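You operate a simulated robot arm through the tools that you are given. There is no shell and no other tool. Be economical: measure what you need, move in short steps, check, and stop when the job is done.

The job below is to be done with a simulated two-armed robot. You get a single attempt, and the scene is never put back.

TASK
Take the blue cloth from the top of the low rack and lay it out flat on the top shelf of the trolley.

The check looks at the end state, three seconds after you hand in, the way a careful person would. Anything else that was tipped, shoved, dropped, spilled or broken makes it a failure. Flat cloth is picked up by pressing the open fingertips on it (5 to 10 N) and closing them slowly along it; thin cloth reads only 2 to 8 mm in the jaws.

THE ROBOT
Two 7-joint arms with two-finger parallel grippers on one trunk, on a base that drives. Base frame: it is fixed to the floor where the robot stands at the start and does not move with it; the origin is under the middle of the robot, x ahead of it, y to its left, z up. Readings come in mm, rad, newtons and seconds.
The left shoulder is at the start at [70, 134, 1076], the right one opposite. Places, roughly: top shelf of the trolley [200, -1700, 900]. Payload 1.57 kg a hand.
The TCP of each hand is the grasp point between the finger pads, 30 mm short of the fingertips. In the tool frame z runs along the fingers and y along their closing line. The gripper opens to 80 mm. The fingers are 17 mm wide and 12 mm thick; the gripper's body (40 by 82 mm) begins 80 mm behind the TCP.
Orientation is that of the tool frame in the base frame, as a unit quaternion [x, y, z, w]. With the fingers straight down and closing along the base's y, the tool's x points along the base's -x, its y along +y and its z along -z.

THE INTERFACE
- The arms move only by the tool jog_arm. It takes "left_motion", "right_motion" or both (then of equal length, played together; a hand with none holds still); each is a list of rows, each a list of 3 entries, a list of its own where there are three numbers: the shift along the tool's x, y, z in mm, then the turn, a rotation vector about the tool's x, y, z in rad, then the gripper command, from -1 (shut) to 1 (fully open), values between in proportion. In form: [[[dx, dy, dz], [rx, ry, rz], fingers], ...]. A call has 1 to 12 rows; each row shifts and turns the commanded pose from where the row before left it, along the tool's axes as they then stand. Each row takes 0.2 s and may step no farther than 50 mm and 0.15 rad from the row before; otherwise, or with a gripper value out of range, the whole call is refused. Where a pose cannot be reached the arm comes as near as it can. A force on the tool above 40 N (or 10 N above the force at the start of the call, whichever is more), or a blocked arm, ends the call early, and 0.2 s more pass. Each finger travels about 153 mm/s and halts on what it meets, pressing with about 42 N; the grip force reading is that of the motor and also rises with nothing between the fingers. The clock runs only during rows and for 0.2 s after the last one: add rows that do not move to give the fingers time. It gives the time, the measured TCP pose, the force on the tool (base axes), the opening and the grip force at its end, in the units of the frame above (readings bear some noise), and new pictures: "show" is both (left out), scene, wrist or none (wrist: the cameras of the hands that moved).
- Cameras (640 x 400 px; columns grow to the right, rows downward): "scene" is now at [129.4, -2.4, 1286.8]; the picture's right is [-0.03, -1.00, 0.00], its down [-0.73, 0.02, -0.68] and it looks along [0.68, -0.02, -0.73] (base axes); focal length 272 px, centre (320, 200). "left" rides on the left gripper at [72, 7, -122] in its tool frame; the picture's right is [-0.09, 1.00, 0.00], its down [-0.84, -0.08, -0.54] and it looks along [-0.54, -0.05, 0.84] (tool axes); focal length 238 px, centre (320, 200). "right" rides on the right gripper at [72, -7, -122] in its tool frame; the picture's right is [0.09, 1.00, 0.00], its down [-0.84, 0.08, -0.54] and it looks along [-0.54, 0.05, 0.84] (tool axes); focal length 238 px, centre (320, 200).
- move_column(by): slides the trunk up (or, below 0, down) by that many mm; the arms and the scene camera ride with it, the base frame stays. It gives what a move gives, with no picture.
- base_move(legs): drives the robot by 1 to 6 legs, each [ahead, left, turn to the left] in mm, mm and rad, along the robot's own axes; the way and the turn of a leg run together, so that a leg with both is an arc; at most 1500 mm and 3.142 rad a leg. The arms and the cameras ride along, it lands a little off, and it stops where it bumps. It gives what a move gives, and a new picture of the scene camera.
- aim_head(pan, tilt): turns the head with the scene camera to pan (to the left, within 1.501 rad either way) and tilt (down, from -0.506 to 1.204), counted from straight ahead of the robot. It gives what a move gives, and a new picture of the scene camera.
- probe_pixels(camera, pixels): there is no depth. For up to 12 entries [column, row, z] of the newest picture of that camera ("zoom" is the newest enlarged one), the place [x, y] in the base frame at which the ray of that pixel passes the height z, good to about 2 mm. No time passes.
- close_up(camera, box): a new picture of the part [left, top, right, bottom] of that camera's present view, enlarged. No time passes.
- job_done(): hands the job in; it is judged then, once.

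Keep the steps short. Do not move on a guess: measure, check each grasp and each placing, and mend mistakes. In all there are 80 turns and 260 pictures (those below and enlarged ones count). Leave the grippers open and the arms clear of the work at the hand-in unless told otherwise, and finish with a single line.

The tools are called after "Call:" as name(argument=value, ...) on one line, values as JSON. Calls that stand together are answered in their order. jog_arm: Moves the arms, as the interface text tells. Its arguments: {"type":"object","properties":{"left_motion":{"type":"array"},"right_motion":{"type":"array"},"show":{"type":"string","enum":["both","scene","wrist","none"]}},"required":[]} The other tools are called the same way: move_column (by) slides the trunk up or down; base_move (legs) drives the base; aim_head (pan, tilt) turns the head that bears the scene camera; probe_pixels (camera, pixels) gives the place at which the rays of pixels pass given heights; close_up (camera, box) takes an enlarged picture of a part of a camera's view; job_done () hands the job in.

At the start:

```text
time: 0.0
left_tool_pos: [483.8, 239.5, 999.8]
left_tcp_rot: [0.0, 1.0, 0.0, 0.0]
left_wrist_force: [0.4, 0.6, -0.6]
left_width: 80.2
left_gripper_force: 0.0
right_tool_pos: [471.9, -241.3, 1005.6]
right_tcp_rot: [0.0, 1.0, 0.0, 0.001]
right_wrist_force: [0.1, 0.3, -0.9]
right_width: 80.1
right_gripper_force: 0.1
trunk travel left (down, up): [-650.0, 290.0]
robot x, y, heading: [0.8, -2.0, -0.002]
head pan, tilt: [-0.024, 0.824]
```

scene: 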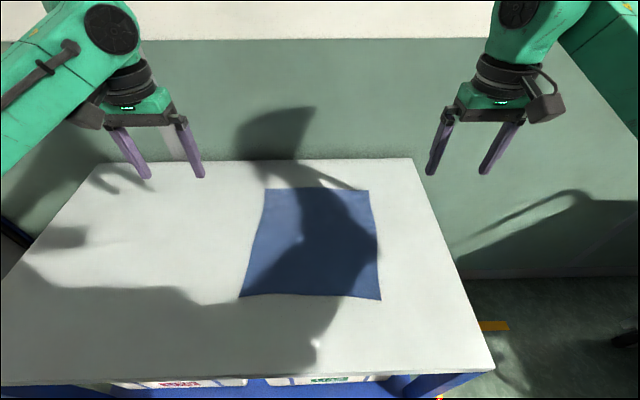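
right: 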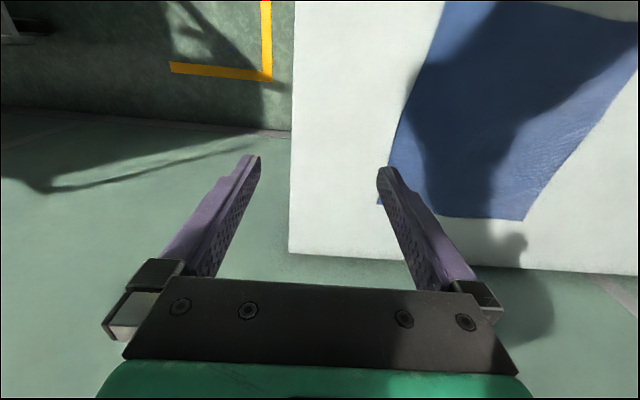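
left: 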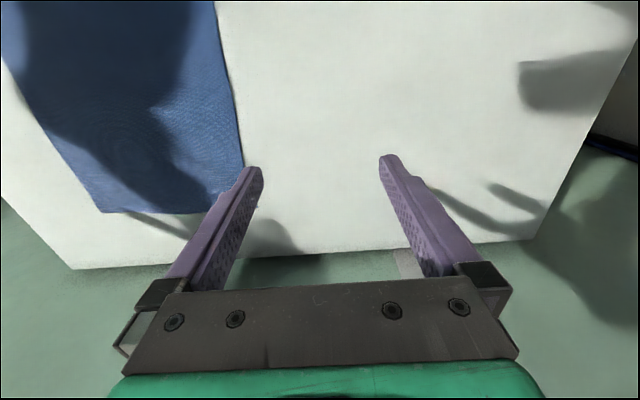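

I see the blue cloth on the white top, with corners near (265,188), (369,190), (381,300) and (239,297). I'll measure the cloth and the rack edges, then look toward the trolley.

Call:
probe_pixels(camera="scene", pixels=[[265, 188, 752], [369, 190, 752], [381, 300, 752], [239, 297, 752], [100, 160, 751], [413, 158, 751], [494, 368, 751], [0, 385, 751]])

Call:
aim_head(pan=-1.45, tilt=0.4)

```text
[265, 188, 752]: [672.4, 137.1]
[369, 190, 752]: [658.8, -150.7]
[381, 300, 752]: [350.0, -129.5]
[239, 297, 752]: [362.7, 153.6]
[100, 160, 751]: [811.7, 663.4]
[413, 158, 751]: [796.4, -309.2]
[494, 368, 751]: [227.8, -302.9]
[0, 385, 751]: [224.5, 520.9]
```

```text
time: 1.6
left_tool_pos: [483.5, 238.7, 1000.0]
left_tcp_rot: [0.0, 1.0, 0.0, 0.0]
left_wrist_force: [-0.1, -0.8, -1.0]
left_width: 79.9
left_gripper_force: 0.1
right_tool_pos: [471.9, -241.0, 1007.1]
right_tcp_rot: [0.0, 1.0, 0.0, 0.0]
right_wrist_force: [0.4, 0.4, -0.3]
right_width: 79.9
right_gripper_force: 0.1
trunk travel left (down, up): [-650.0, 290.0]
robot x, y, heading: [0.3, -0.7, -0.004]
head pan, tilt: [-1.45, 0.4]
```

scene: 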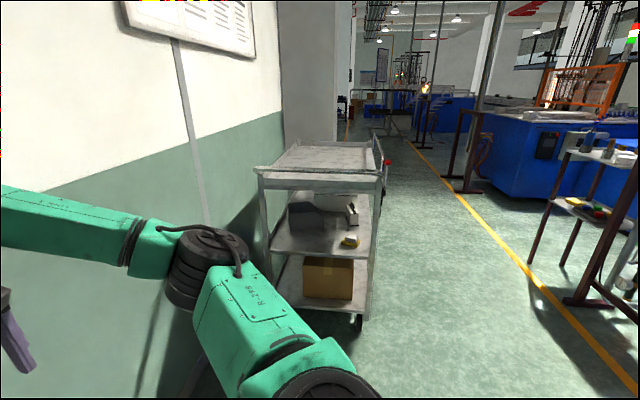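

The trolley is seen to the right. I'll zoom in on it and measure its top corners.

Call:
close_up(camera="scene", box=[240, 120, 400, 220])

Call:
probe_pixels(camera="scene", pixels=[[256, 168, 900], [384, 174, 900], [376, 142, 900], [291, 143, 900]])

```text
4.00 times, centred on (320, 170) of scene
```

zoom: 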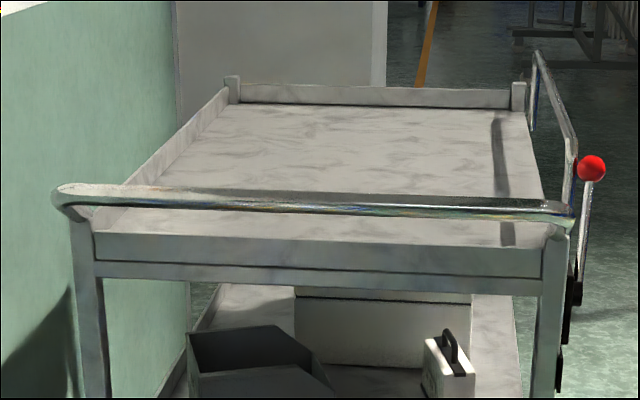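

```text
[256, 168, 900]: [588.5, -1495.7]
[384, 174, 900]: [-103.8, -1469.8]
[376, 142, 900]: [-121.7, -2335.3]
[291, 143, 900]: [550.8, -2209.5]
```

The trolley top runs about x −110..590, y −1470..−2250, with a rail at the near end. Now for the cloth: I look back at the rack and bring both hands above the two near corners, with the gap about 36 mm.

Call:
aim_head(pan=0, tilt=0.9)

Call:
jog_arm(left_motion=[[[21.1, -23.7, 30], [0, 0, 0], -0.1], [[21.1, -23.7, 30], [0, 0, 0], -0.1], [[21.1, -23.7, 30], [0, 0, 0], -0.1], [[21.1, -23.7, 30], [0, 0, 0], -0.1], [[21.1, -23.7, 30], [0, 0, 0], -0.1], [[0, 0, 0], [0, 0, 0], -0.1]], right_motion=[[[21.2, 28.8, 31.3], [0, 0, 0], -0.1], [[21.2, 28.8, 31.3], [0, 0, 0], -0.1], [[21.2, 28.8, 31.3], [0, 0, 0], -0.1], [[21.2, 28.8, 31.3], [0, 0, 0], -0.1], [[21.2, 28.8, 31.3], [0, 0, 0], -0.1], [[0, 0, 0], [0, 0, 0], -0.1]])

```text
time: 3.1
left_tool_pos: [482.5, 238.7, 1000.4]
left_tcp_rot: [0.0, 1.0, 0.001, 0.0]
left_wrist_force: [-0.7, 0.3, -0.4]
left_width: 80.1
left_gripper_force: 0.1
right_tool_pos: [473.2, -242.3, 1007.1]
right_tcp_rot: [0.001, 1.0, 0.001, 0.0]
right_wrist_force: [1.2, 1.0, 0.1]
right_width: 80.0
right_gripper_force: 0.1
trunk travel left (down, up): [-650.0, 290.0]
robot x, y, heading: [-1.2, -2.2, 0.002]
head pan, tilt: [0.0, 0.901]
```

scene: 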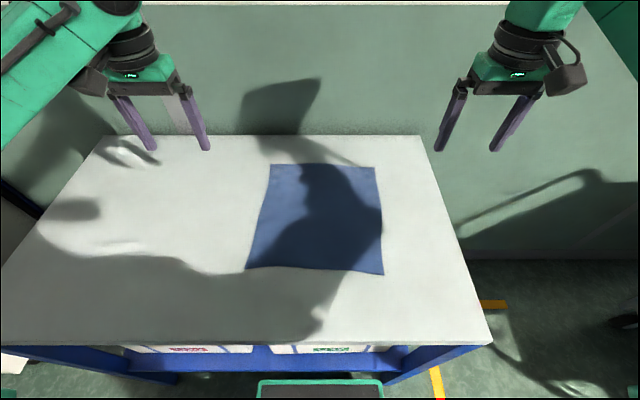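

```text
time: 4.5
left_tool_pos: [378.2, 119.7, 850.3]
left_tcp_rot: [0.0, 1.0, 0.0, 0.0]
left_wrist_force: [0.2, 0.7, -0.4]
left_width: 36.2
left_gripper_force: 0.1
right_tool_pos: [366.4, -96.3, 845.2]
right_tcp_rot: [0.0, 1.0, 0.0, 0.0]
right_wrist_force: [0.5, 0.1, 0.6]
right_width: 36.1
right_gripper_force: 0.0
trunk travel left (down, up): [-650.0, 290.0]
robot x, y, heading: [-1.4, -0.5, -0.006]
head pan, tilt: [0.0, 0.901]
```

scene: 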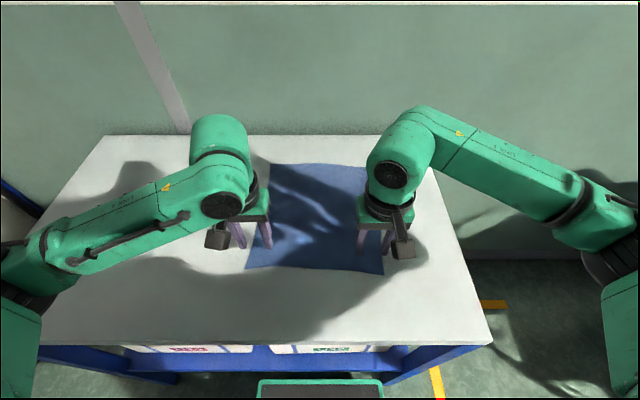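
right: 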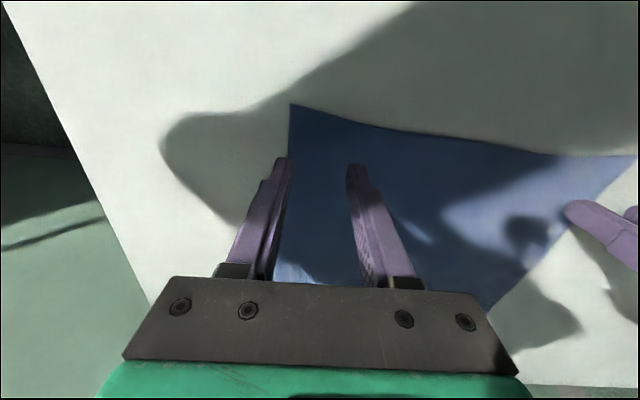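
left: 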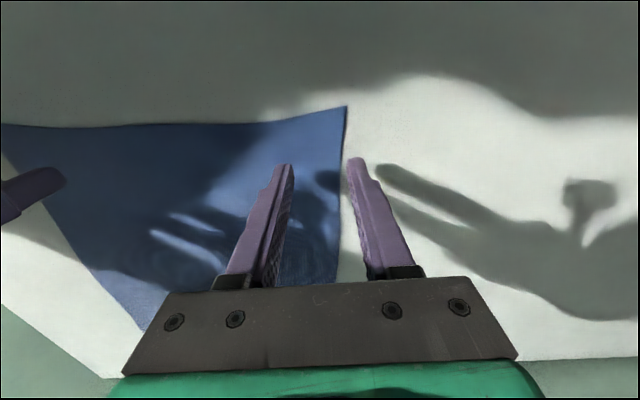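

I check the corners with the wrist cameras: the right hand sees its corner near (290,104), the left near (346,107).

Call:
probe_pixels(camera="left", pixels=[[346, 107, 752], [341, 165, 752], [240, 118, 752], [337, 260, 752]])

Call:
probe_pixels(camera="right", pixels=[[290, 104, 752], [288, 150, 752], [400, 130, 752]])

```text
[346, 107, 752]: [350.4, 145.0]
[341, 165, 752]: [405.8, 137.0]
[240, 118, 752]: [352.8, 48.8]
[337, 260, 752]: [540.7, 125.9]
```

```text
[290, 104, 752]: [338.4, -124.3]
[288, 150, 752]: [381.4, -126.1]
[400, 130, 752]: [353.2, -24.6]
```

Fingers should sit about 10 mm nearer the near edge, with the left hand 12 mm inward. I shift and descend to just above the cloth.

Call:
jog_arm(left_motion=[[[10, -12.7, 10], [0, 0, 0], -0.1], [[0, 0, 30], [0, 0, 0], -0.1], [[0, 0, 20], [0, 0, 0], -0.1], [[0, 0, 0], [0, 0, 0], -0.1]], right_motion=[[[10, 4, 5], [0, 0, 0], -0.1], [[0, 0, 30], [0, 0, 0], -0.1], [[0, 0, 20], [0, 0, 0], -0.1], [[0, 0, 0], [0, 0, 0], -0.1]], show="wrist")

```text
time: 5.1
left_tool_pos: [369.6, 106.6, 830.9]
left_tcp_rot: [0.0, 1.0, -0.002, 0.013]
left_wrist_force: [-3.8, -0.3, 18.3]
left_width: 35.6
left_gripper_force: 0.2
right_tool_pos: [355.7, -91.5, 831.1]
right_tcp_rot: [-0.001, 1.0, 0.003, 0.005]
right_wrist_force: [-3.0, -1.3, 14.2]
right_width: 36.0
right_gripper_force: 0.0
trunk travel left (down, up): [-650.0, 290.0]
robot x, y, heading: [5.6, -1.6, -0.0]
head pan, tilt: [0.0, 0.901]
stopped in row 2 (left hand): the force on the tool passed its limit (the readings are from after the stop); the commanded pose is now the measured one
```

right: 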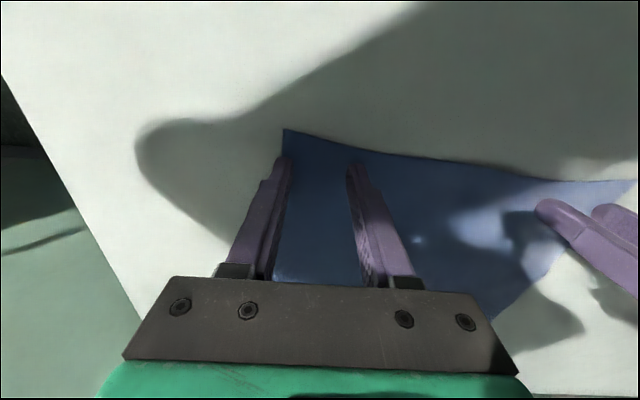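
left: 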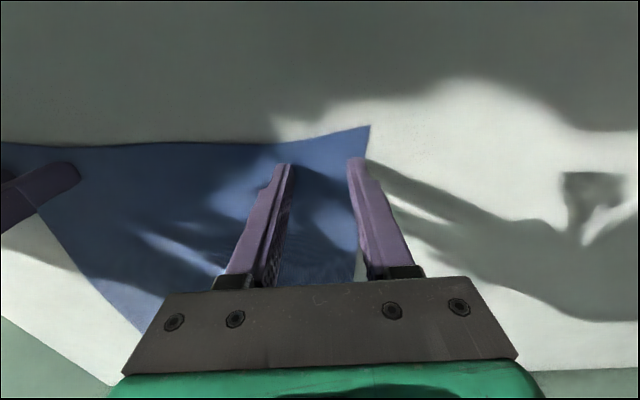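

Both hands met a surface at fingertip height ≈ 801, so the rack top is higher than the 751 I assumed and my measures are off. I lift a bit and probe again at z = 801.

Call:
jog_arm(left_motion=[[[0, 0, -20], [0, 0, 0], -0.1], [[0, 0, 0], [0, 0, 0], -0.1]], right_motion=[[[0, 0, -20], [0, 0, 0], -0.1], [[0, 0, 0], [0, 0, 0], -0.1]])

```text
time: 5.7
left_tool_pos: [371.2, 106.6, 850.6]
left_tcp_rot: [0.0, 1.0, -0.002, 0.009]
left_wrist_force: [0.6, 0.3, -0.3]
left_width: 36.1
left_gripper_force: 0.0
right_tool_pos: [356.6, -92.2, 849.8]
right_tcp_rot: [0.0, 1.0, 0.002, 0.003]
right_wrist_force: [-0.1, -0.1, 0.6]
right_width: 36.0
right_gripper_force: 0.1
trunk travel left (down, up): [-650.0, 290.0]
robot x, y, heading: [2.6, 1.6, 0.0]
head pan, tilt: [0.0, 0.901]
```

scene: 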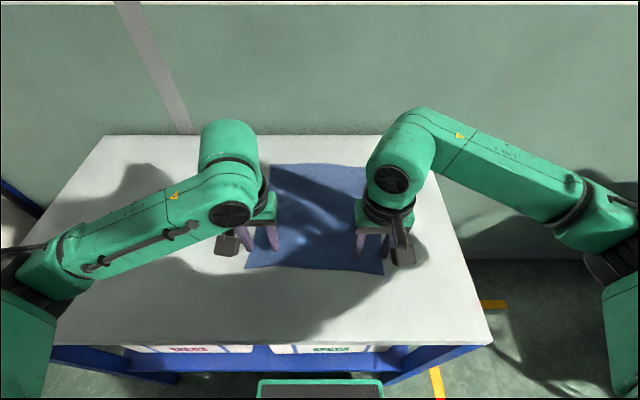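
right: 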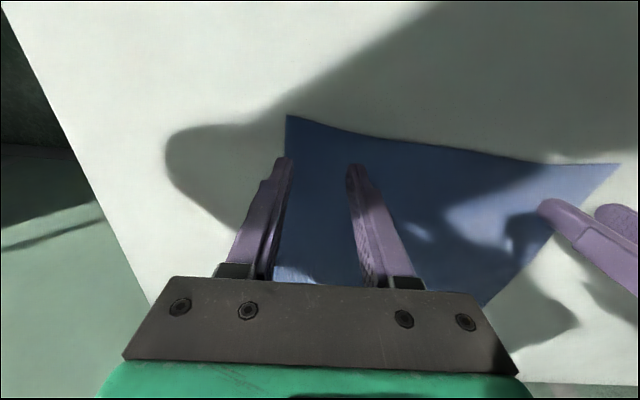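
left: 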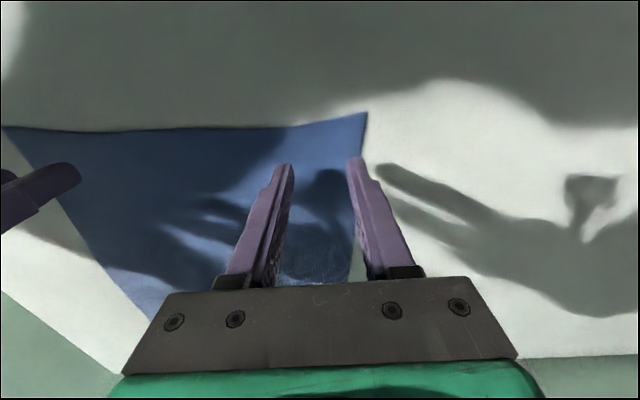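

Call:
probe_pixels(camera="left", pixels=[[367, 112, 800], [357, 160, 800], [240, 128, 800], [5, 126, 800]])

Call:
probe_pixels(camera="right", pixels=[[287, 115, 800], [282, 160, 800], [400, 142, 800], [620, 163, 800], [276, 265, 800], [485, 305, 800]])

Call:
probe_pixels(camera="scene", pixels=[[246, 268, 800], [384, 274, 800], [272, 163, 800], [366, 165, 800], [493, 343, 800], [50, 344, 800]])

```text
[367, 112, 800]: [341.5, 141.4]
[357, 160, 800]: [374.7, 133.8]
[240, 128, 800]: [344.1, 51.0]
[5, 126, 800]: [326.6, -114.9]
```

```text
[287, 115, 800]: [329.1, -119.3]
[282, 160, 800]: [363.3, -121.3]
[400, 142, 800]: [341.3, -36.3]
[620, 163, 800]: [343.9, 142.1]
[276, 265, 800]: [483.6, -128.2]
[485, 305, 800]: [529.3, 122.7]
```

```text
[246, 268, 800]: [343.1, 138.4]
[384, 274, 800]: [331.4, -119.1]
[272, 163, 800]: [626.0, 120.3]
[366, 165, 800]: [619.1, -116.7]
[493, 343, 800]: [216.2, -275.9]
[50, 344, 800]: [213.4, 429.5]
```

Now all three cameras agree: near corners at (342,141) and (330,−119), and the top is at about z 800. I shift 10–12 mm closer to the near edge and descend just to the cloth.

Call:
jog_arm(left_motion=[[[12, -2, 0], [0, 0, 0], -0.1], [[0, 0, 10], [0, 0, 0], -0.1], [[0, 0, 7], [0, 0, 0], -0.1], [[0, 0, 1.5], [0, 0, 0], -0.1], [[0, 0, 0], [0, 0, 0], -0.1]], right_motion=[[[9.5, 5, 0], [0, 0, 0], -0.1], [[0, 0, 10], [0, 0, 0], -0.1], [[0, 0, 7], [0, 0, 0], -0.1], [[0, 0, 1.5], [0, 0, 0], -0.1], [[0, 0, 0], [0, 0, 0], -0.1]], show="wrist")

```text
time: 6.9
left_tool_pos: [357.9, 104.2, 831.6]
left_tcp_rot: [0.0, 1.0, -0.002, 0.01]
left_wrist_force: [1.1, -0.2, 2.6]
left_width: 36.2
left_gripper_force: 0.0
right_tool_pos: [349.5, -85.3, 831.8]
right_tcp_rot: [0.0, 1.0, 0.003, 0.004]
right_wrist_force: [1.0, -1.8, 13.7]
right_width: 36.5
right_gripper_force: 0.1
trunk travel left (down, up): [-650.0, 290.0]
robot x, y, heading: [0.6, 2.1, -0.001]
head pan, tilt: [0.0, 0.901]
```

right: 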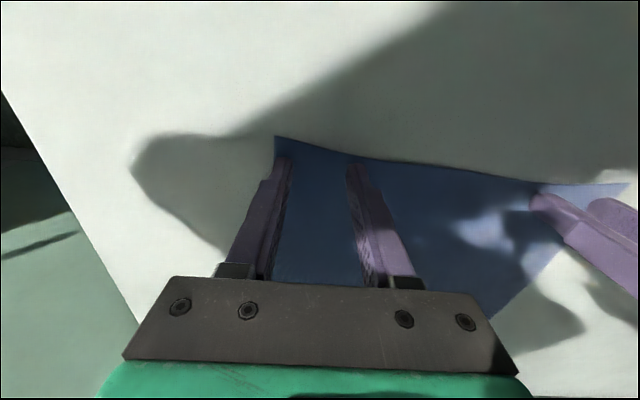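
left: 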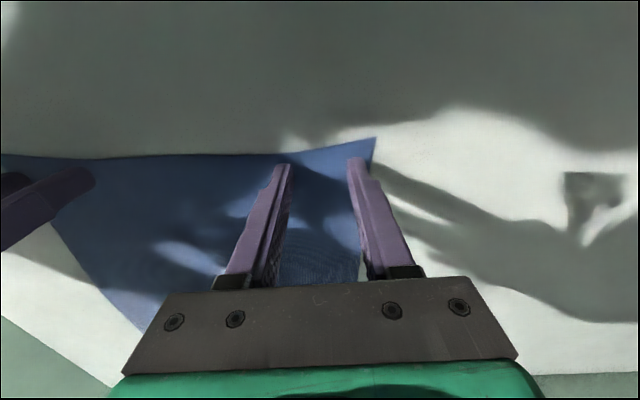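

Both tips rest on the cloth within its edges (left 2.6 N, right 13.7 N). I press the left slightly more, ease the right, and close slowly.

Call:
jog_arm(left_motion=[[[0, 0, 0.6], [0, 0, 0], -0.1], [[0, 0, 0], [0, 0, 0], -0.2], [[0, 0, 0], [0, 0, 0], -0.3], [[0, 0, 0], [0, 0, 0], -0.4], [[0, 0, 0], [0, 0, 0], -0.5], [[0, 0, 0], [0, 0, 0], -0.6], [[0, 0, 0], [0, 0, 0], -0.7], [[0, 0, 0], [0, 0, 0], -0.8], [[0, 0, 0], [0, 0, 0], -0.9], [[0, 0, 0], [0, 0, 0], -1], [[0, 0, 0], [0, 0, 0], -1]], right_motion=[[[0, 0, -0.5], [0, 0, 0], -0.1], [[0, 0, 0], [0, 0, 0], -0.2], [[0, 0, 0], [0, 0, 0], -0.3], [[0, 0, 0], [0, 0, 0], -0.4], [[0, 0, 0], [0, 0, 0], -0.5], [[0, 0, 0], [0, 0, 0], -0.6], [[0, 0, 0], [0, 0, 0], -0.7], [[0, 0, 0], [0, 0, 0], -0.8], [[0, 0, 0], [0, 0, 0], -0.9], [[0, 0, 0], [0, 0, 0], -1], [[0, 0, 0], [0, 0, 0], -1]])

```text
time: 9.3
left_tool_pos: [358.9, 103.1, 830.3]
left_tcp_rot: [-0.001, 1.0, -0.002, 0.012]
left_wrist_force: [0.1, -7.4, 23.0]
left_width: 5.6
left_gripper_force: 25.5
right_tool_pos: [347.3, -86.8, 831.1]
right_tcp_rot: [0.0, 1.0, 0.002, 0.004]
right_wrist_force: [1.3, 3.6, 10.2]
right_width: 1.9
right_gripper_force: 23.5
trunk travel left (down, up): [-650.0, 290.0]
robot x, y, heading: [1.2, 0.7, -0.001]
head pan, tilt: [0.0, 0.901]
```

scene: 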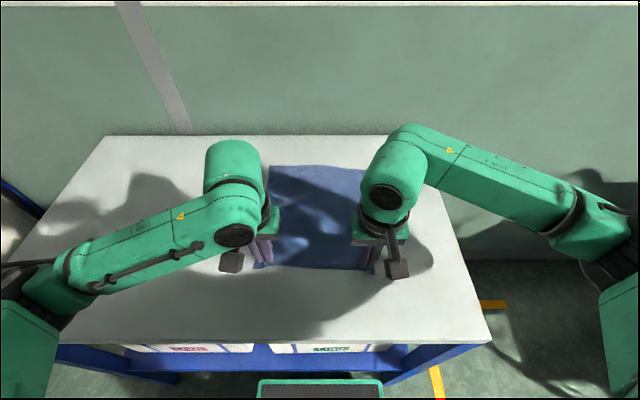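
right: 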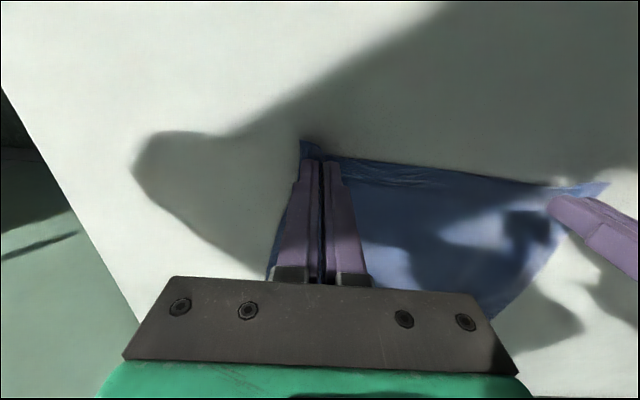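
left: 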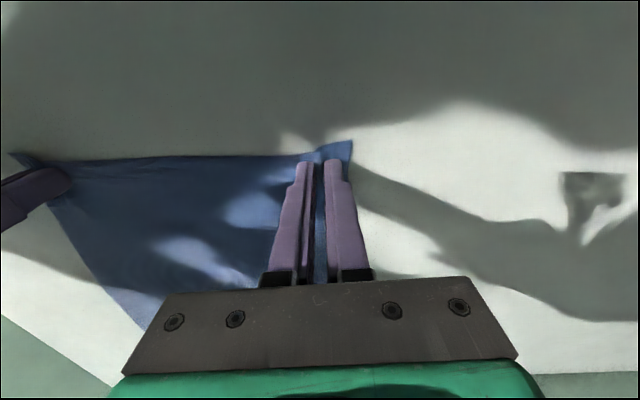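

Left reads 5.6 mm, right only 1.9 mm, which is doubtful. I lift both 40 mm slowly and look.

Call:
jog_arm(left_motion=[[[0, 0, -10], [0, 0, 0], -1], [[0, 0, -15], [0, 0, 0], -1], [[0, 0, -15], [0, 0, 0], -1], [[0, 0, 0], [0, 0, 0], -1]], right_motion=[[[0, 0, -10], [0, 0, 0], -1], [[0, 0, -15], [0, 0, 0], -1], [[0, 0, -15], [0, 0, 0], -1], [[0, 0, 0], [0, 0, 0], -1]])

```text
time: 10.3
left_tool_pos: [358.6, 104.2, 868.9]
left_tcp_rot: [0.0, 1.0, -0.002, 0.009]
left_wrist_force: [-0.9, -6.4, -0.3]
left_width: 2.0
left_gripper_force: 23.3
right_tool_pos: [351.2, -87.5, 871.1]
right_tcp_rot: [0.0, 1.0, 0.003, 0.003]
right_wrist_force: [0.6, 6.3, -0.2]
right_width: 1.6
right_gripper_force: 23.6
trunk travel left (down, up): [-650.0, 290.0]
robot x, y, heading: [-1.0, -0.4, -0.005]
head pan, tilt: [0.0, 0.901]
```

scene: 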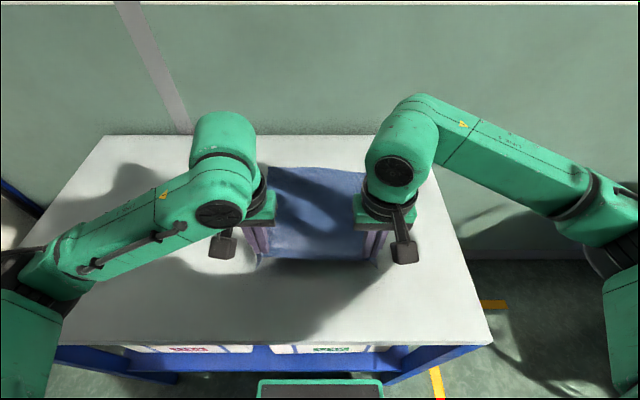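
right: 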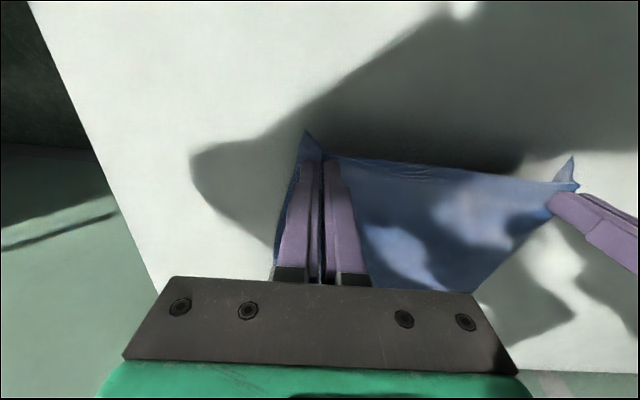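
left: 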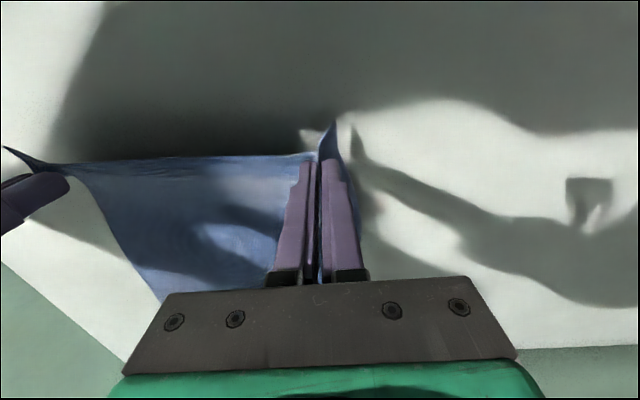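

Both hands hold the cloth. There is 6 N of tension between them, so I ease them 3 mm inward each and lift 130 mm.

Call:
jog_arm(left_motion=[[[0, -1.5, 0], [0, 0, 0], -1], [[0, -1.5, -10], [0, 0, 0], -1], [[0, 0, -20], [0, 0, 0], -1], [[0, 0, -20], [0, 0, 0], -1], [[0, 0, -20], [0, 0, 0], -1], [[0, 0, -20], [0, 0, 0], -1], [[0, 0, -20], [0, 0, 0], -1], [[0, 0, -20], [0, 0, 0], -1], [[0, 0, 0], [0, 0, 0], -1]], right_motion=[[[0, 1.5, 0], [0, 0, 0], -1], [[0, 1.5, -10], [0, 0, 0], -1], [[0, 0, -20], [0, 0, 0], -1], [[0, 0, -20], [0, 0, 0], -1], [[0, 0, -20], [0, 0, 0], -1], [[0, 0, -20], [0, 0, 0], -1], [[0, 0, -20], [0, 0, 0], -1], [[0, 0, -20], [0, 0, 0], -1], [[0, 0, 0], [0, 0, 0], -1]])

```text
time: 12.3
left_tool_pos: [358.4, 104.8, 999.1]
left_tcp_rot: [0.001, 1.0, -0.002, 0.009]
left_wrist_force: [-0.9, -5.0, 0.5]
left_width: 1.8
left_gripper_force: 23.5
right_tool_pos: [348.9, -85.5, 1002.3]
right_tcp_rot: [0.001, 1.0, 0.003, 0.003]
right_wrist_force: [0.5, 4.2, -1.1]
right_width: 1.6
right_gripper_force: 23.7
trunk travel left (down, up): [-650.0, 290.0]
robot x, y, heading: [1.8, -1.8, -0.0]
head pan, tilt: [0.0, 0.901]
```

scene: 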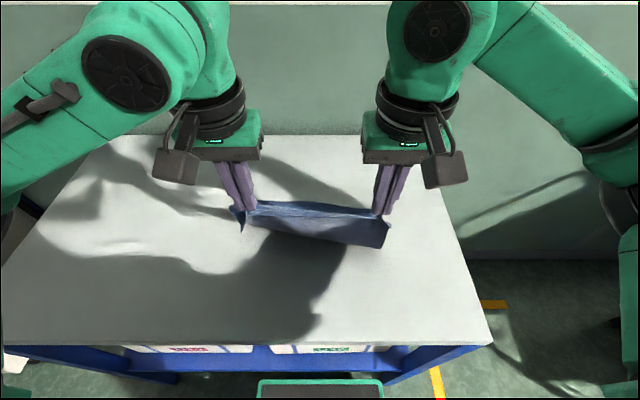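
right: 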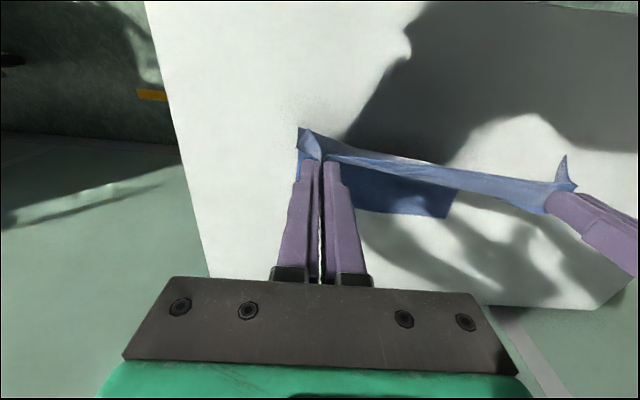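
left: 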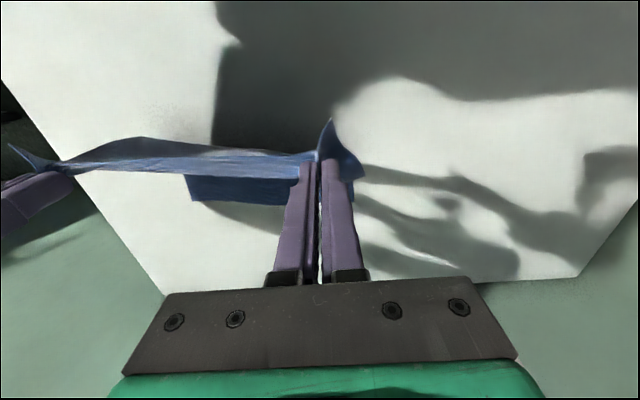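

The cloth hangs from both hands. I ease 2 mm more each, lift 30 mm, then raise the trunk.

Call:
jog_arm(left_motion=[[[0, -2, 0], [0, 0, 0], -1], [[0, 0, -20], [0, 0, 0], -1], [[0, 0, -10], [0, 0, 0], -1], [[0, 0, 0], [0, 0, 0], -1]], right_motion=[[[0, 2, 0], [0, 0, 0], -1], [[0, 0, -20], [0, 0, 0], -1], [[0, 0, -10], [0, 0, 0], -1], [[0, 0, 0], [0, 0, 0], -1]], show="none")

Call:
move_column(by=280)

Call:
aim_head(pan=0, tilt=0.8)

```text
time: 13.3
left_tool_pos: [357.7, 100.5, 1028.5]
left_tcp_rot: [0.0, 1.0, -0.001, 0.009]
left_wrist_force: [0.0, -1.0, -0.9]
left_width: 1.6
left_gripper_force: 23.4
right_tool_pos: [348.2, -81.7, 1031.5]
right_tcp_rot: [0.0, 1.0, 0.002, 0.003]
right_wrist_force: [0.8, 1.2, -0.5]
right_width: 1.5
right_gripper_force: 23.4
trunk travel left (down, up): [-650.0, 290.0]
robot x, y, heading: [3.1, 2.9, 0.001]
head pan, tilt: [0.0, 0.901]
```

```text
time: 16.1
left_tool_pos: [358.0, 100.9, 1308.1]
left_tcp_rot: [0.0, 1.0, -0.002, 0.009]
left_wrist_force: [-0.5, -1.3, -0.1]
left_width: 1.9
left_gripper_force: 23.8
right_tool_pos: [347.4, -82.7, 1311.9]
right_tcp_rot: [0.0, 1.0, 0.002, 0.002]
right_wrist_force: [0.2, 1.1, -0.6]
right_width: 1.6
right_gripper_force: 23.4
trunk travel left (down, up): [-930.0, 10.0]
robot x, y, heading: [-1.2, -0.6, 0.001]
head pan, tilt: [0.0, 0.901]
```

```text
time: 16.8
left_tool_pos: [358.6, 100.2, 1309.1]
left_tcp_rot: [0.0, 1.0, -0.002, 0.009]
left_wrist_force: [-1.3, -0.9, -0.8]
left_width: 2.0
left_gripper_force: 23.5
right_tool_pos: [346.9, -81.8, 1310.9]
right_tcp_rot: [0.0, 1.0, 0.002, 0.004]
right_wrist_force: [0.0, 0.8, 1.1]
right_width: 1.7
right_gripper_force: 23.4
trunk travel left (down, up): [-930.0, 10.0]
robot x, y, heading: [0.2, 2.5, 0.001]
head pan, tilt: [0.0, 0.799]
```

scene: 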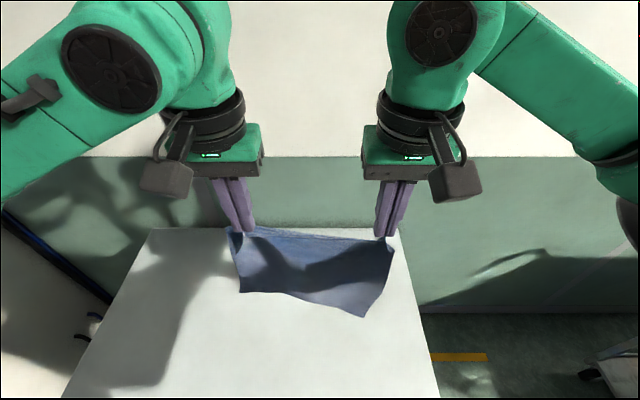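

The cloth hangs clear of the rack. I back off 150 mm and turn right to face the trolley.

Call:
base_move(legs=[[-150, 0, 0], [0, 0, -0.785], [0, 0, -0.785]])

Call:
aim_head(pan=0, tilt=0.55)

```text
time: 22.3
left_tool_pos: [-55.1, -360.0, 1308.1]
left_tcp_rot: [0.714, 0.7, -0.008, 0.005]
left_wrist_force: [-1.8, 0.3, 0.0]
left_width: 1.8
left_gripper_force: 23.5
right_tool_pos: [-236.6, -346.4, 1312.2]
right_tcp_rot: [0.715, 0.699, -0.001, 0.003]
right_wrist_force: [0.3, -0.9, -0.8]
right_width: 1.8
right_gripper_force: 23.6
trunk travel left (down, up): [-930.0, 10.0]
robot x, y, heading: [-147.1, 0.6, -1.59]
head pan, tilt: [0.0, 0.799]
```

scene: 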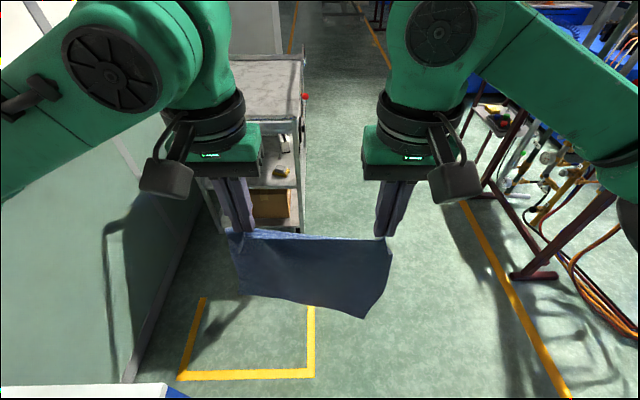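

```text
time: 23.1
left_tool_pos: [-54.2, -359.3, 1309.2]
left_tcp_rot: [0.714, 0.7, -0.008, 0.005]
left_wrist_force: [-1.7, 0.4, -0.3]
left_width: 1.8
left_gripper_force: 23.0
right_tool_pos: [-237.7, -345.9, 1312.2]
right_tcp_rot: [0.715, 0.7, 0.0, 0.003]
right_wrist_force: [1.4, 0.0, -0.3]
right_width: 1.5
right_gripper_force: 23.2
trunk travel left (down, up): [-930.0, 10.0]
robot x, y, heading: [-151.4, 1.5, -1.593]
head pan, tilt: [0.0, 0.55]
```

scene: 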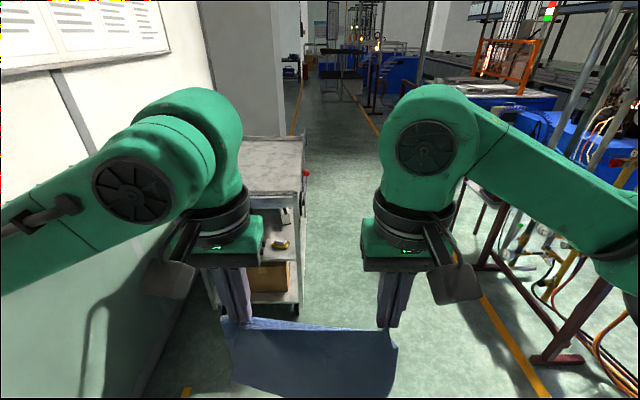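

I measure the trolley, the wall foot and the table at the right before driving.

Call:
probe_pixels(camera="scene", pixels=[[185, 335, 0], [294, 308, 0], [302, 208, 850], [305, 170, 900], [302, 138, 900], [243, 138, 900], [550, 358, 0], [475, 270, 0], [185, 389, 0], [306, 173, 1000]])

Call:
close_up(camera="scene", box=[200, 120, 360, 220])

```text
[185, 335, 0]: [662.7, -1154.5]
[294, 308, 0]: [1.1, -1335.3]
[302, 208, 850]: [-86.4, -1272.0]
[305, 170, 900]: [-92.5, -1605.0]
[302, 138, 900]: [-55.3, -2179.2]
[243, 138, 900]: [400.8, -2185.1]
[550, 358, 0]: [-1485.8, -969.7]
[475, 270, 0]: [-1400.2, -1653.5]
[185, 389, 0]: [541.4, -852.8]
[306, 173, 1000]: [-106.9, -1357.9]
```

```text
4.00 times, centred on (280, 170) of scene
```

zoom: 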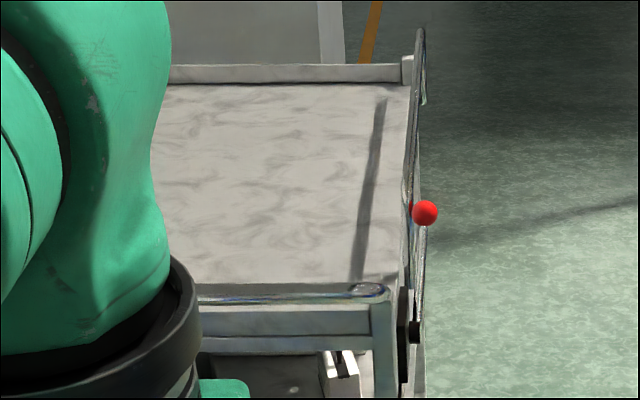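

I compare both views for the height: the rail's right corner is now at (295,192), the far right shelf post at (302,138).

Call:
probe_pixels(camera="scene", pixels=[[295, 191, 900], [295, 191, 950], [295, 191, 1000], [301, 141, 850], [301, 141, 900], [301, 141, 950], [301, 197, 850], [301, 197, 900]])

```text
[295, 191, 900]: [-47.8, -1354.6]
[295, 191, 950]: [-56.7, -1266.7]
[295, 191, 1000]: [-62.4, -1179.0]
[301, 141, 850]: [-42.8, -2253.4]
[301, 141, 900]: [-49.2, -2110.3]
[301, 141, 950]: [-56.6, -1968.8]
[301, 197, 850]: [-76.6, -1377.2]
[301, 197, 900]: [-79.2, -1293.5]
```

From both views the rail's top is about z 960 at y ≈ −1250 and the shelf is x −80..500, y −1250..−1900. I drive ahead 700, then left 270, staying short of the trolley, and look again.

Call:
base_move(legs=[[0, 0, 0.022], [700, 0, 0], [0, 270, 0]])

Call:
aim_head(pan=0, tilt=0.8)

Call:
aim_head(pan=0.9, tilt=0.4)

```text
time: 28.8
left_tool_pos: [219.1, -1068.2, 1309.4]
left_tcp_rot: [0.706, 0.708, -0.006, 0.006]
left_wrist_force: [-1.8, 0.5, -0.7]
left_width: 1.6
left_gripper_force: 23.5
right_tool_pos: [35.3, -1059.4, 1312.6]
right_tcp_rot: [0.705, 0.709, 0.001, 0.005]
right_wrist_force: [0.8, 1.0, -0.3]
right_width: 1.5
right_gripper_force: 23.2
trunk travel left (down, up): [-930.0, 10.0]
robot x, y, heading: [121.0, -711.5, -1.567]
head pan, tilt: [0.0, 0.55]
```

scene: 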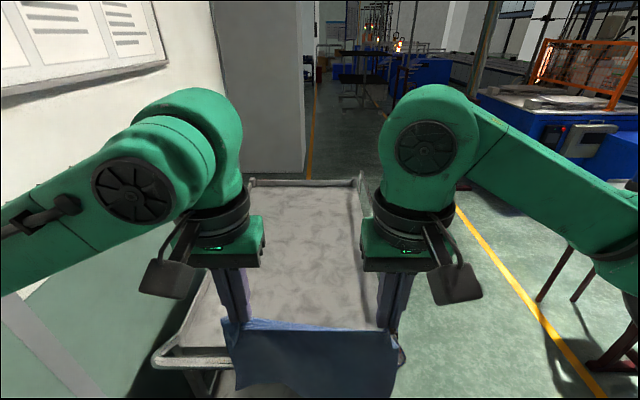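

```text
time: 29.6
left_tool_pos: [222.1, -1068.2, 1308.2]
left_tcp_rot: [0.705, 0.709, -0.008, 0.005]
left_wrist_force: [-1.1, 0.2, -0.3]
left_width: 2.0
left_gripper_force: 23.2
right_tool_pos: [39.2, -1058.9, 1311.8]
right_tcp_rot: [0.706, 0.708, -0.001, 0.004]
right_wrist_force: [1.0, -0.5, -0.2]
right_width: 1.2
right_gripper_force: 23.6
trunk travel left (down, up): [-930.0, 10.0]
robot x, y, heading: [116.9, -708.4, -1.568]
head pan, tilt: [0.0, 0.799]
```

scene: 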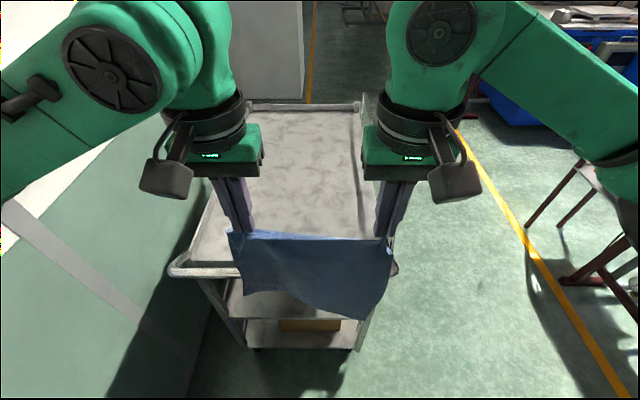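

```text
time: 30.8
left_tool_pos: [221.5, -1068.5, 1308.2]
left_tcp_rot: [0.706, 0.708, -0.008, 0.004]
left_wrist_force: [-0.2, -0.1, -0.8]
left_width: 2.0
left_gripper_force: 23.3
right_tool_pos: [38.6, -1060.0, 1312.0]
right_tcp_rot: [0.706, 0.709, 0.0, 0.004]
right_wrist_force: [1.6, -0.3, -0.4]
right_width: 1.7
right_gripper_force: 23.9
trunk travel left (down, up): [-930.0, 10.0]
robot x, y, heading: [122.0, -709.2, -1.568]
head pan, tilt: [0.901, 0.4]
```

scene: 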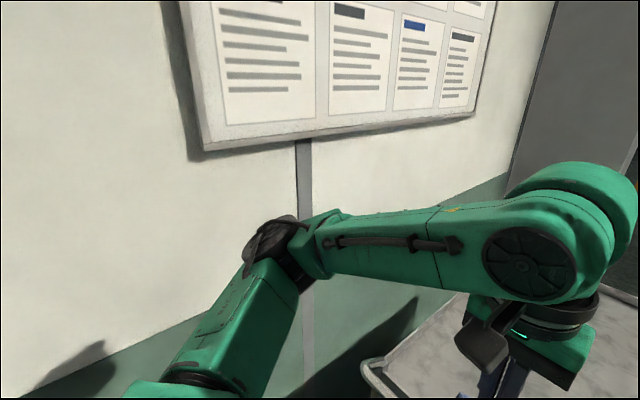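

The elbow has room to the wall. I look back ahead to measure the shelf.

Call:
aim_head(pan=0, tilt=0.8)

Call:
probe_pixels(camera="scene", pixels=[[172, 268, 960], [397, 268, 960], [357, 103, 960], [247, 105, 960], [358, 112, 900], [250, 112, 900], [200, 262, 900], [363, 234, 900], [172, 268, 920], [397, 268, 920], [357, 103, 920]])

Call:
close_up(camera="scene", box=[160, 90, 416, 250])

```text
time: 32.0
left_tool_pos: [221.3, -1068.5, 1308.8]
left_tcp_rot: [0.706, 0.708, -0.008, 0.006]
left_wrist_force: [-0.4, -0.1, -0.2]
left_width: 1.9
left_gripper_force: 23.2
right_tool_pos: [39.1, -1059.5, 1311.7]
right_tcp_rot: [0.706, 0.708, -0.001, 0.003]
right_wrist_force: [1.1, 0.9, -0.1]
right_width: 1.4
right_gripper_force: 23.0
trunk travel left (down, up): [-930.0, 10.0]
robot x, y, heading: [119.9, -710.2, -1.566]
head pan, tilt: [0.0, 0.799]
```

scene: 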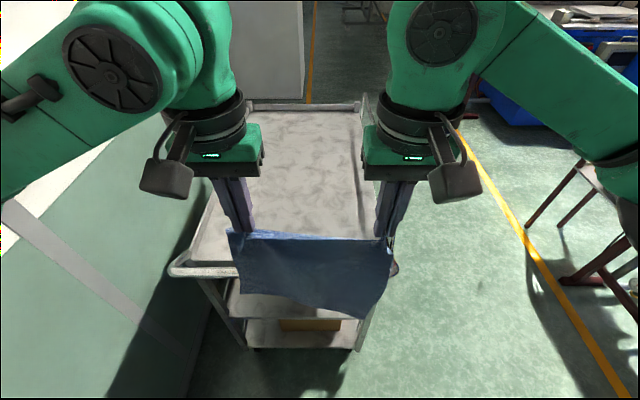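

```text
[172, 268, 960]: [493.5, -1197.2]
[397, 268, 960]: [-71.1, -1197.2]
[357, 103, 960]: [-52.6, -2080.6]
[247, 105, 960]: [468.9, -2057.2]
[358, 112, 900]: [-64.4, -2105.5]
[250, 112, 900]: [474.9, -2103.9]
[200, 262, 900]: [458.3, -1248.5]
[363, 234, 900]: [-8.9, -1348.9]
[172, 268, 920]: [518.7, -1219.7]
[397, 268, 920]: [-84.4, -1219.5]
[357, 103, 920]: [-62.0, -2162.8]
```

```text
2.50 times, centred on (288, 170) of scene
```

zoom: 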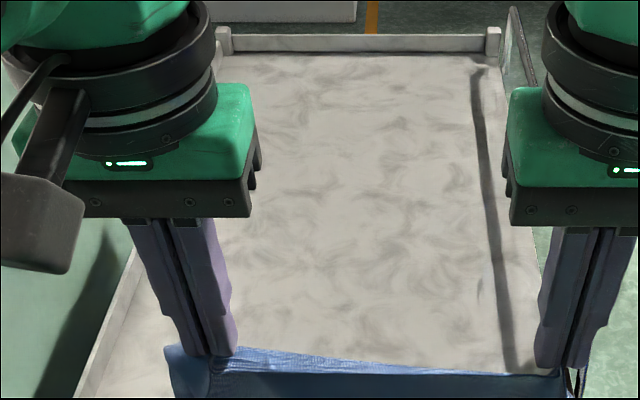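

Shelf surface is x −65..470, y −1230..−2100 and the rail top is about z 960. I need to get closer, so I look down to see how far the base sticks out.

Call:
aim_head(pan=0.0, tilt=1.2)

```text
time: 32.9
left_tool_pos: [221.8, -1068.6, 1309.2]
left_tcp_rot: [0.706, 0.708, -0.007, 0.005]
left_wrist_force: [-1.7, 0.6, 0.2]
left_width: 1.9
left_gripper_force: 23.4
right_tool_pos: [38.2, -1059.4, 1311.9]
right_tcp_rot: [0.706, 0.708, -0.001, 0.003]
right_wrist_force: [0.4, 0.5, -0.5]
right_width: 1.4
right_gripper_force: 22.9
trunk travel left (down, up): [-930.0, 10.0]
robot x, y, heading: [120.4, -711.2, -1.57]
head pan, tilt: [0.0, 1.201]
```

scene: 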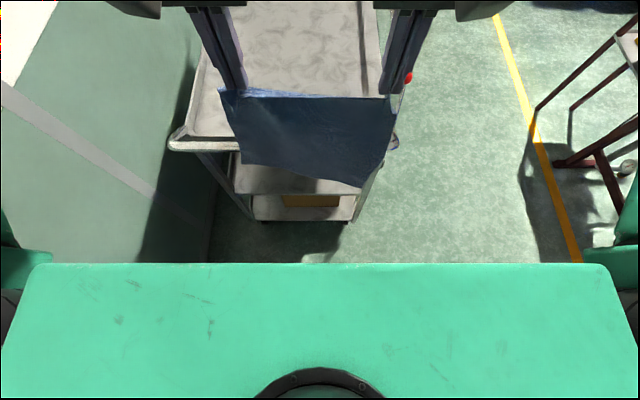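

The base front is about 220–235 mm ahead of the axis and the trolley's rail is at y ≈ −1200, so an axis at y ≈ −915 still clears it. The cloth's lower edge (about z 1010) clears the rail. I drive ahead 200 mm.

Call:
base_move(legs=[[200, 0, 0]])

Call:
aim_head(pan=0, tilt=0.95)

```text
time: 34.5
left_tool_pos: [221.2, -1259.5, 1310.4]
left_tcp_rot: [0.706, 0.708, -0.01, 0.007]
left_wrist_force: [-0.6, 0.1, 0.1]
left_width: 1.7
left_gripper_force: 23.7
right_tool_pos: [39.1, -1249.9, 1313.5]
right_tcp_rot: [0.707, 0.707, -0.003, 0.005]
right_wrist_force: [0.7, 0.3, -0.1]
right_width: 1.4
right_gripper_force: 23.4
trunk travel left (down, up): [-930.0, 10.0]
robot x, y, heading: [124.4, -909.0, -1.571]
head pan, tilt: [0.0, 1.201]
```

scene: 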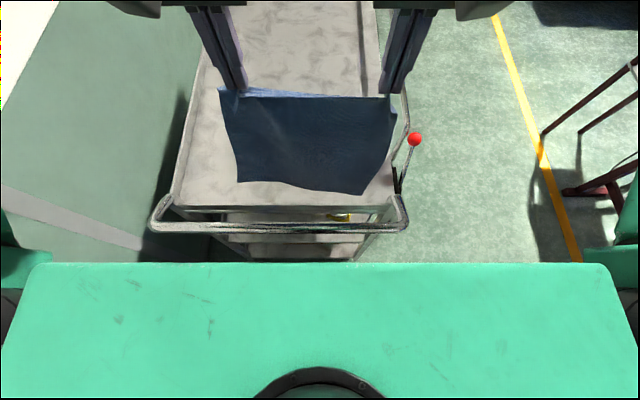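

```text
time: 35.2
left_tool_pos: [221.9, -1265.0, 1309.2]
left_tcp_rot: [0.706, 0.708, -0.009, 0.004]
left_wrist_force: [-0.8, 0.6, -1.2]
left_width: 1.9
left_gripper_force: 23.6
right_tool_pos: [38.8, -1255.0, 1312.5]
right_tcp_rot: [0.707, 0.707, 0.0, 0.004]
right_wrist_force: [1.1, 0.0, -0.6]
right_width: 1.7
right_gripper_force: 23.0
trunk travel left (down, up): [-930.0, 10.0]
robot x, y, heading: [119.1, -908.3, -1.571]
head pan, tilt: [0.0, 0.949]
```

scene: 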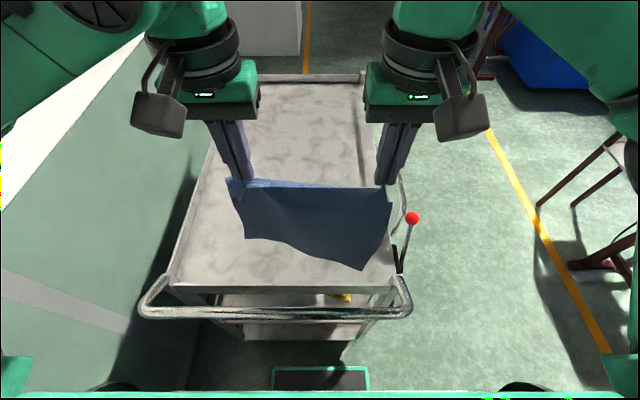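

I measure the rail, the shelf's near edge and the base front again from here.

Call:
probe_pixels(camera="scene", pixels=[[270, 313, 960], [270, 306, 960], [270, 287, 900], [320, 367, 100], [320, 367, 300], [172, 282, 900], [395, 285, 900], [385, 100, 900], [412, 219, 960], [275, 80, 900]])

```text
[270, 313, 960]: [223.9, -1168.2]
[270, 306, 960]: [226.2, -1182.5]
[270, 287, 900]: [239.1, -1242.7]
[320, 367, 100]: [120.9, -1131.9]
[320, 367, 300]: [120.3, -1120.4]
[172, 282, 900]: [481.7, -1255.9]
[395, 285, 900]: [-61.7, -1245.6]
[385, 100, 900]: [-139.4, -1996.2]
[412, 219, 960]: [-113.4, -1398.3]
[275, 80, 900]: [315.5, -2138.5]
```

Base front is at y ≈ −1130, below the rail, with the shelf edge at −1243. Plan: drive 30 mm more, reach the hands out to y ≈ −1550, let the far edge touch, then draw back and down so the near edge lands at about −1270. First the 30 mm and the reach forward.

Call:
base_move(legs=[[30, 0, 0]])

Call:
jog_arm(left_motion=[[[-10, 0, 0], [0, 0, 0], -1], [[-20, 0, 0], [0, 0, 0], -1], [[-25, 0, 0], [0, 0, 0], -1], [[-25, 0, 0], [0, 0, 0], -1], [[-25, 0, 0], [0, 0, 0], -1], [[-25, 0, 0], [0, 0, 0], -1], [[-25, 0, 0], [0, 0, 0], -1], [[-25, 0, 0], [0, 0, 0], -1], [[-25, 0, 0], [0, 0, 0], -1], [[-20, 0, 0], [0, 0, 0], -1], [[-10, 0, 0], [0, 0, 0], -1], [[0, 0, 0], [0, 0, 0], -1]], right_motion=[[[-10, 0, 0], [0, 0, 0], -1], [[-20, 0, 0], [0, 0, 0], -1], [[-25, 0, 0], [0, 0, 0], -1], [[-25, 0, 0], [0, 0, 0], -1], [[-25, 0, 0], [0, 0, 0], -1], [[-25, 0, 0], [0, 0, 0], -1], [[-25, 0, 0], [0, 0, 0], -1], [[-25, 0, 0], [0, 0, 0], -1], [[-25, 0, 0], [0, 0, 0], -1], [[-20, 0, 0], [0, 0, 0], -1], [[-10, 0, 0], [0, 0, 0], -1], [[0, 0, 0], [0, 0, 0], -1]])

```text
time: 36.1
left_tool_pos: [222.0, -1288.1, 1310.5]
left_tcp_rot: [0.707, 0.707, -0.01, 0.008]
left_wrist_force: [-0.6, 0.5, 1.2]
left_width: 1.8
left_gripper_force: 23.2
right_tool_pos: [38.9, -1277.6, 1314.5]
right_tcp_rot: [0.707, 0.707, -0.002, 0.006]
right_wrist_force: [0.7, 1.0, 0.2]
right_width: 1.4
right_gripper_force: 23.1
trunk travel left (down, up): [-930.0, 10.0]
robot x, y, heading: [123.5, -939.6, -1.568]
head pan, tilt: [0.0, 0.949]
```

scene: 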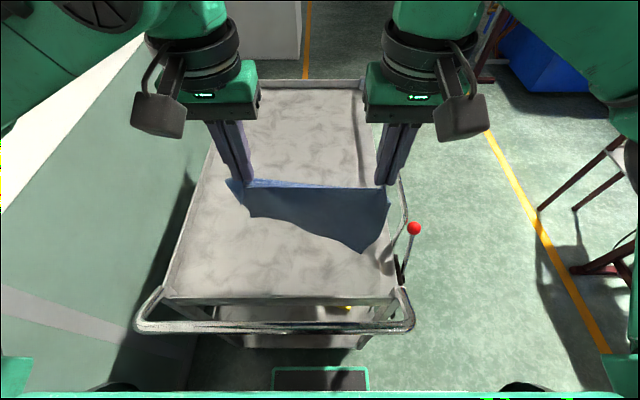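

```text
time: 38.7
left_tool_pos: [221.6, -1525.4, 1314.8]
left_tcp_rot: [0.708, 0.706, -0.008, 0.005]
left_wrist_force: [-1.6, 0.0, -0.5]
left_width: 1.6
left_gripper_force: 23.4
left hand out of reach, approached as far as the arm can: row 11
right_tool_pos: [38.0, -1509.7, 1311.7]
right_tcp_rot: [0.706, 0.708, -0.002, 0.004]
right_wrist_force: [2.3, -0.1, -0.3]
right_width: 1.4
right_gripper_force: 23.9
right hand out of reach, approached as far as the arm can: row 10, 11
trunk travel left (down, up): [-930.0, 10.0]
robot x, y, heading: [121.6, -932.1, -1.57]
head pan, tilt: [0.0, 0.949]
```

scene: 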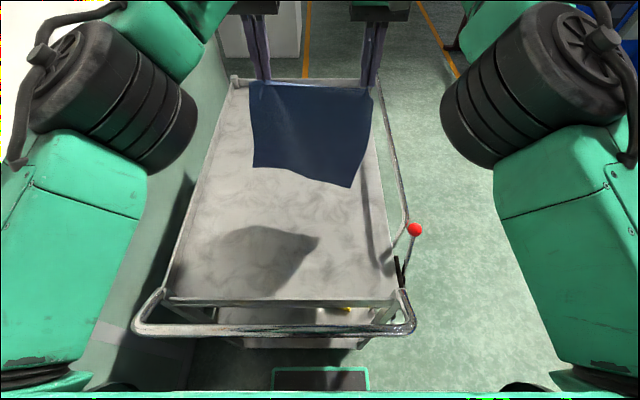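
right: 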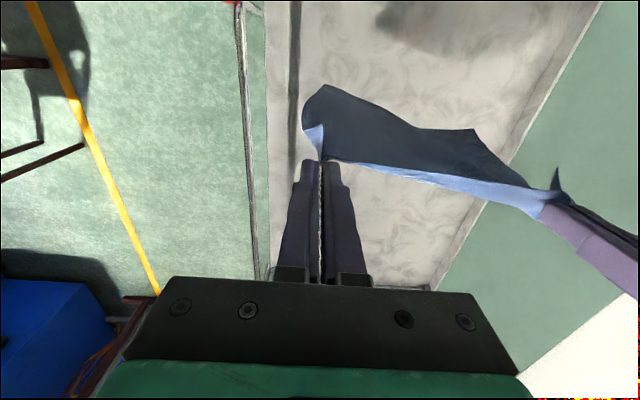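
left: 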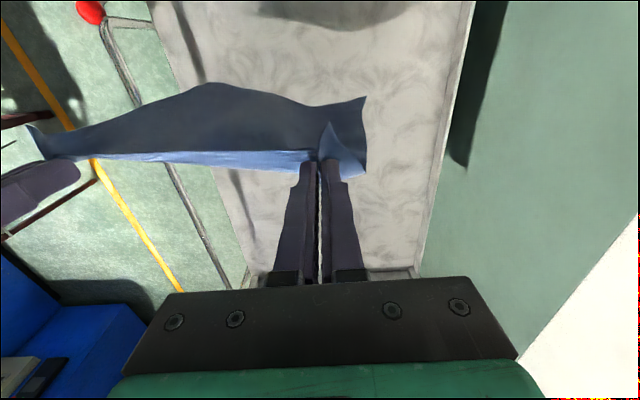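

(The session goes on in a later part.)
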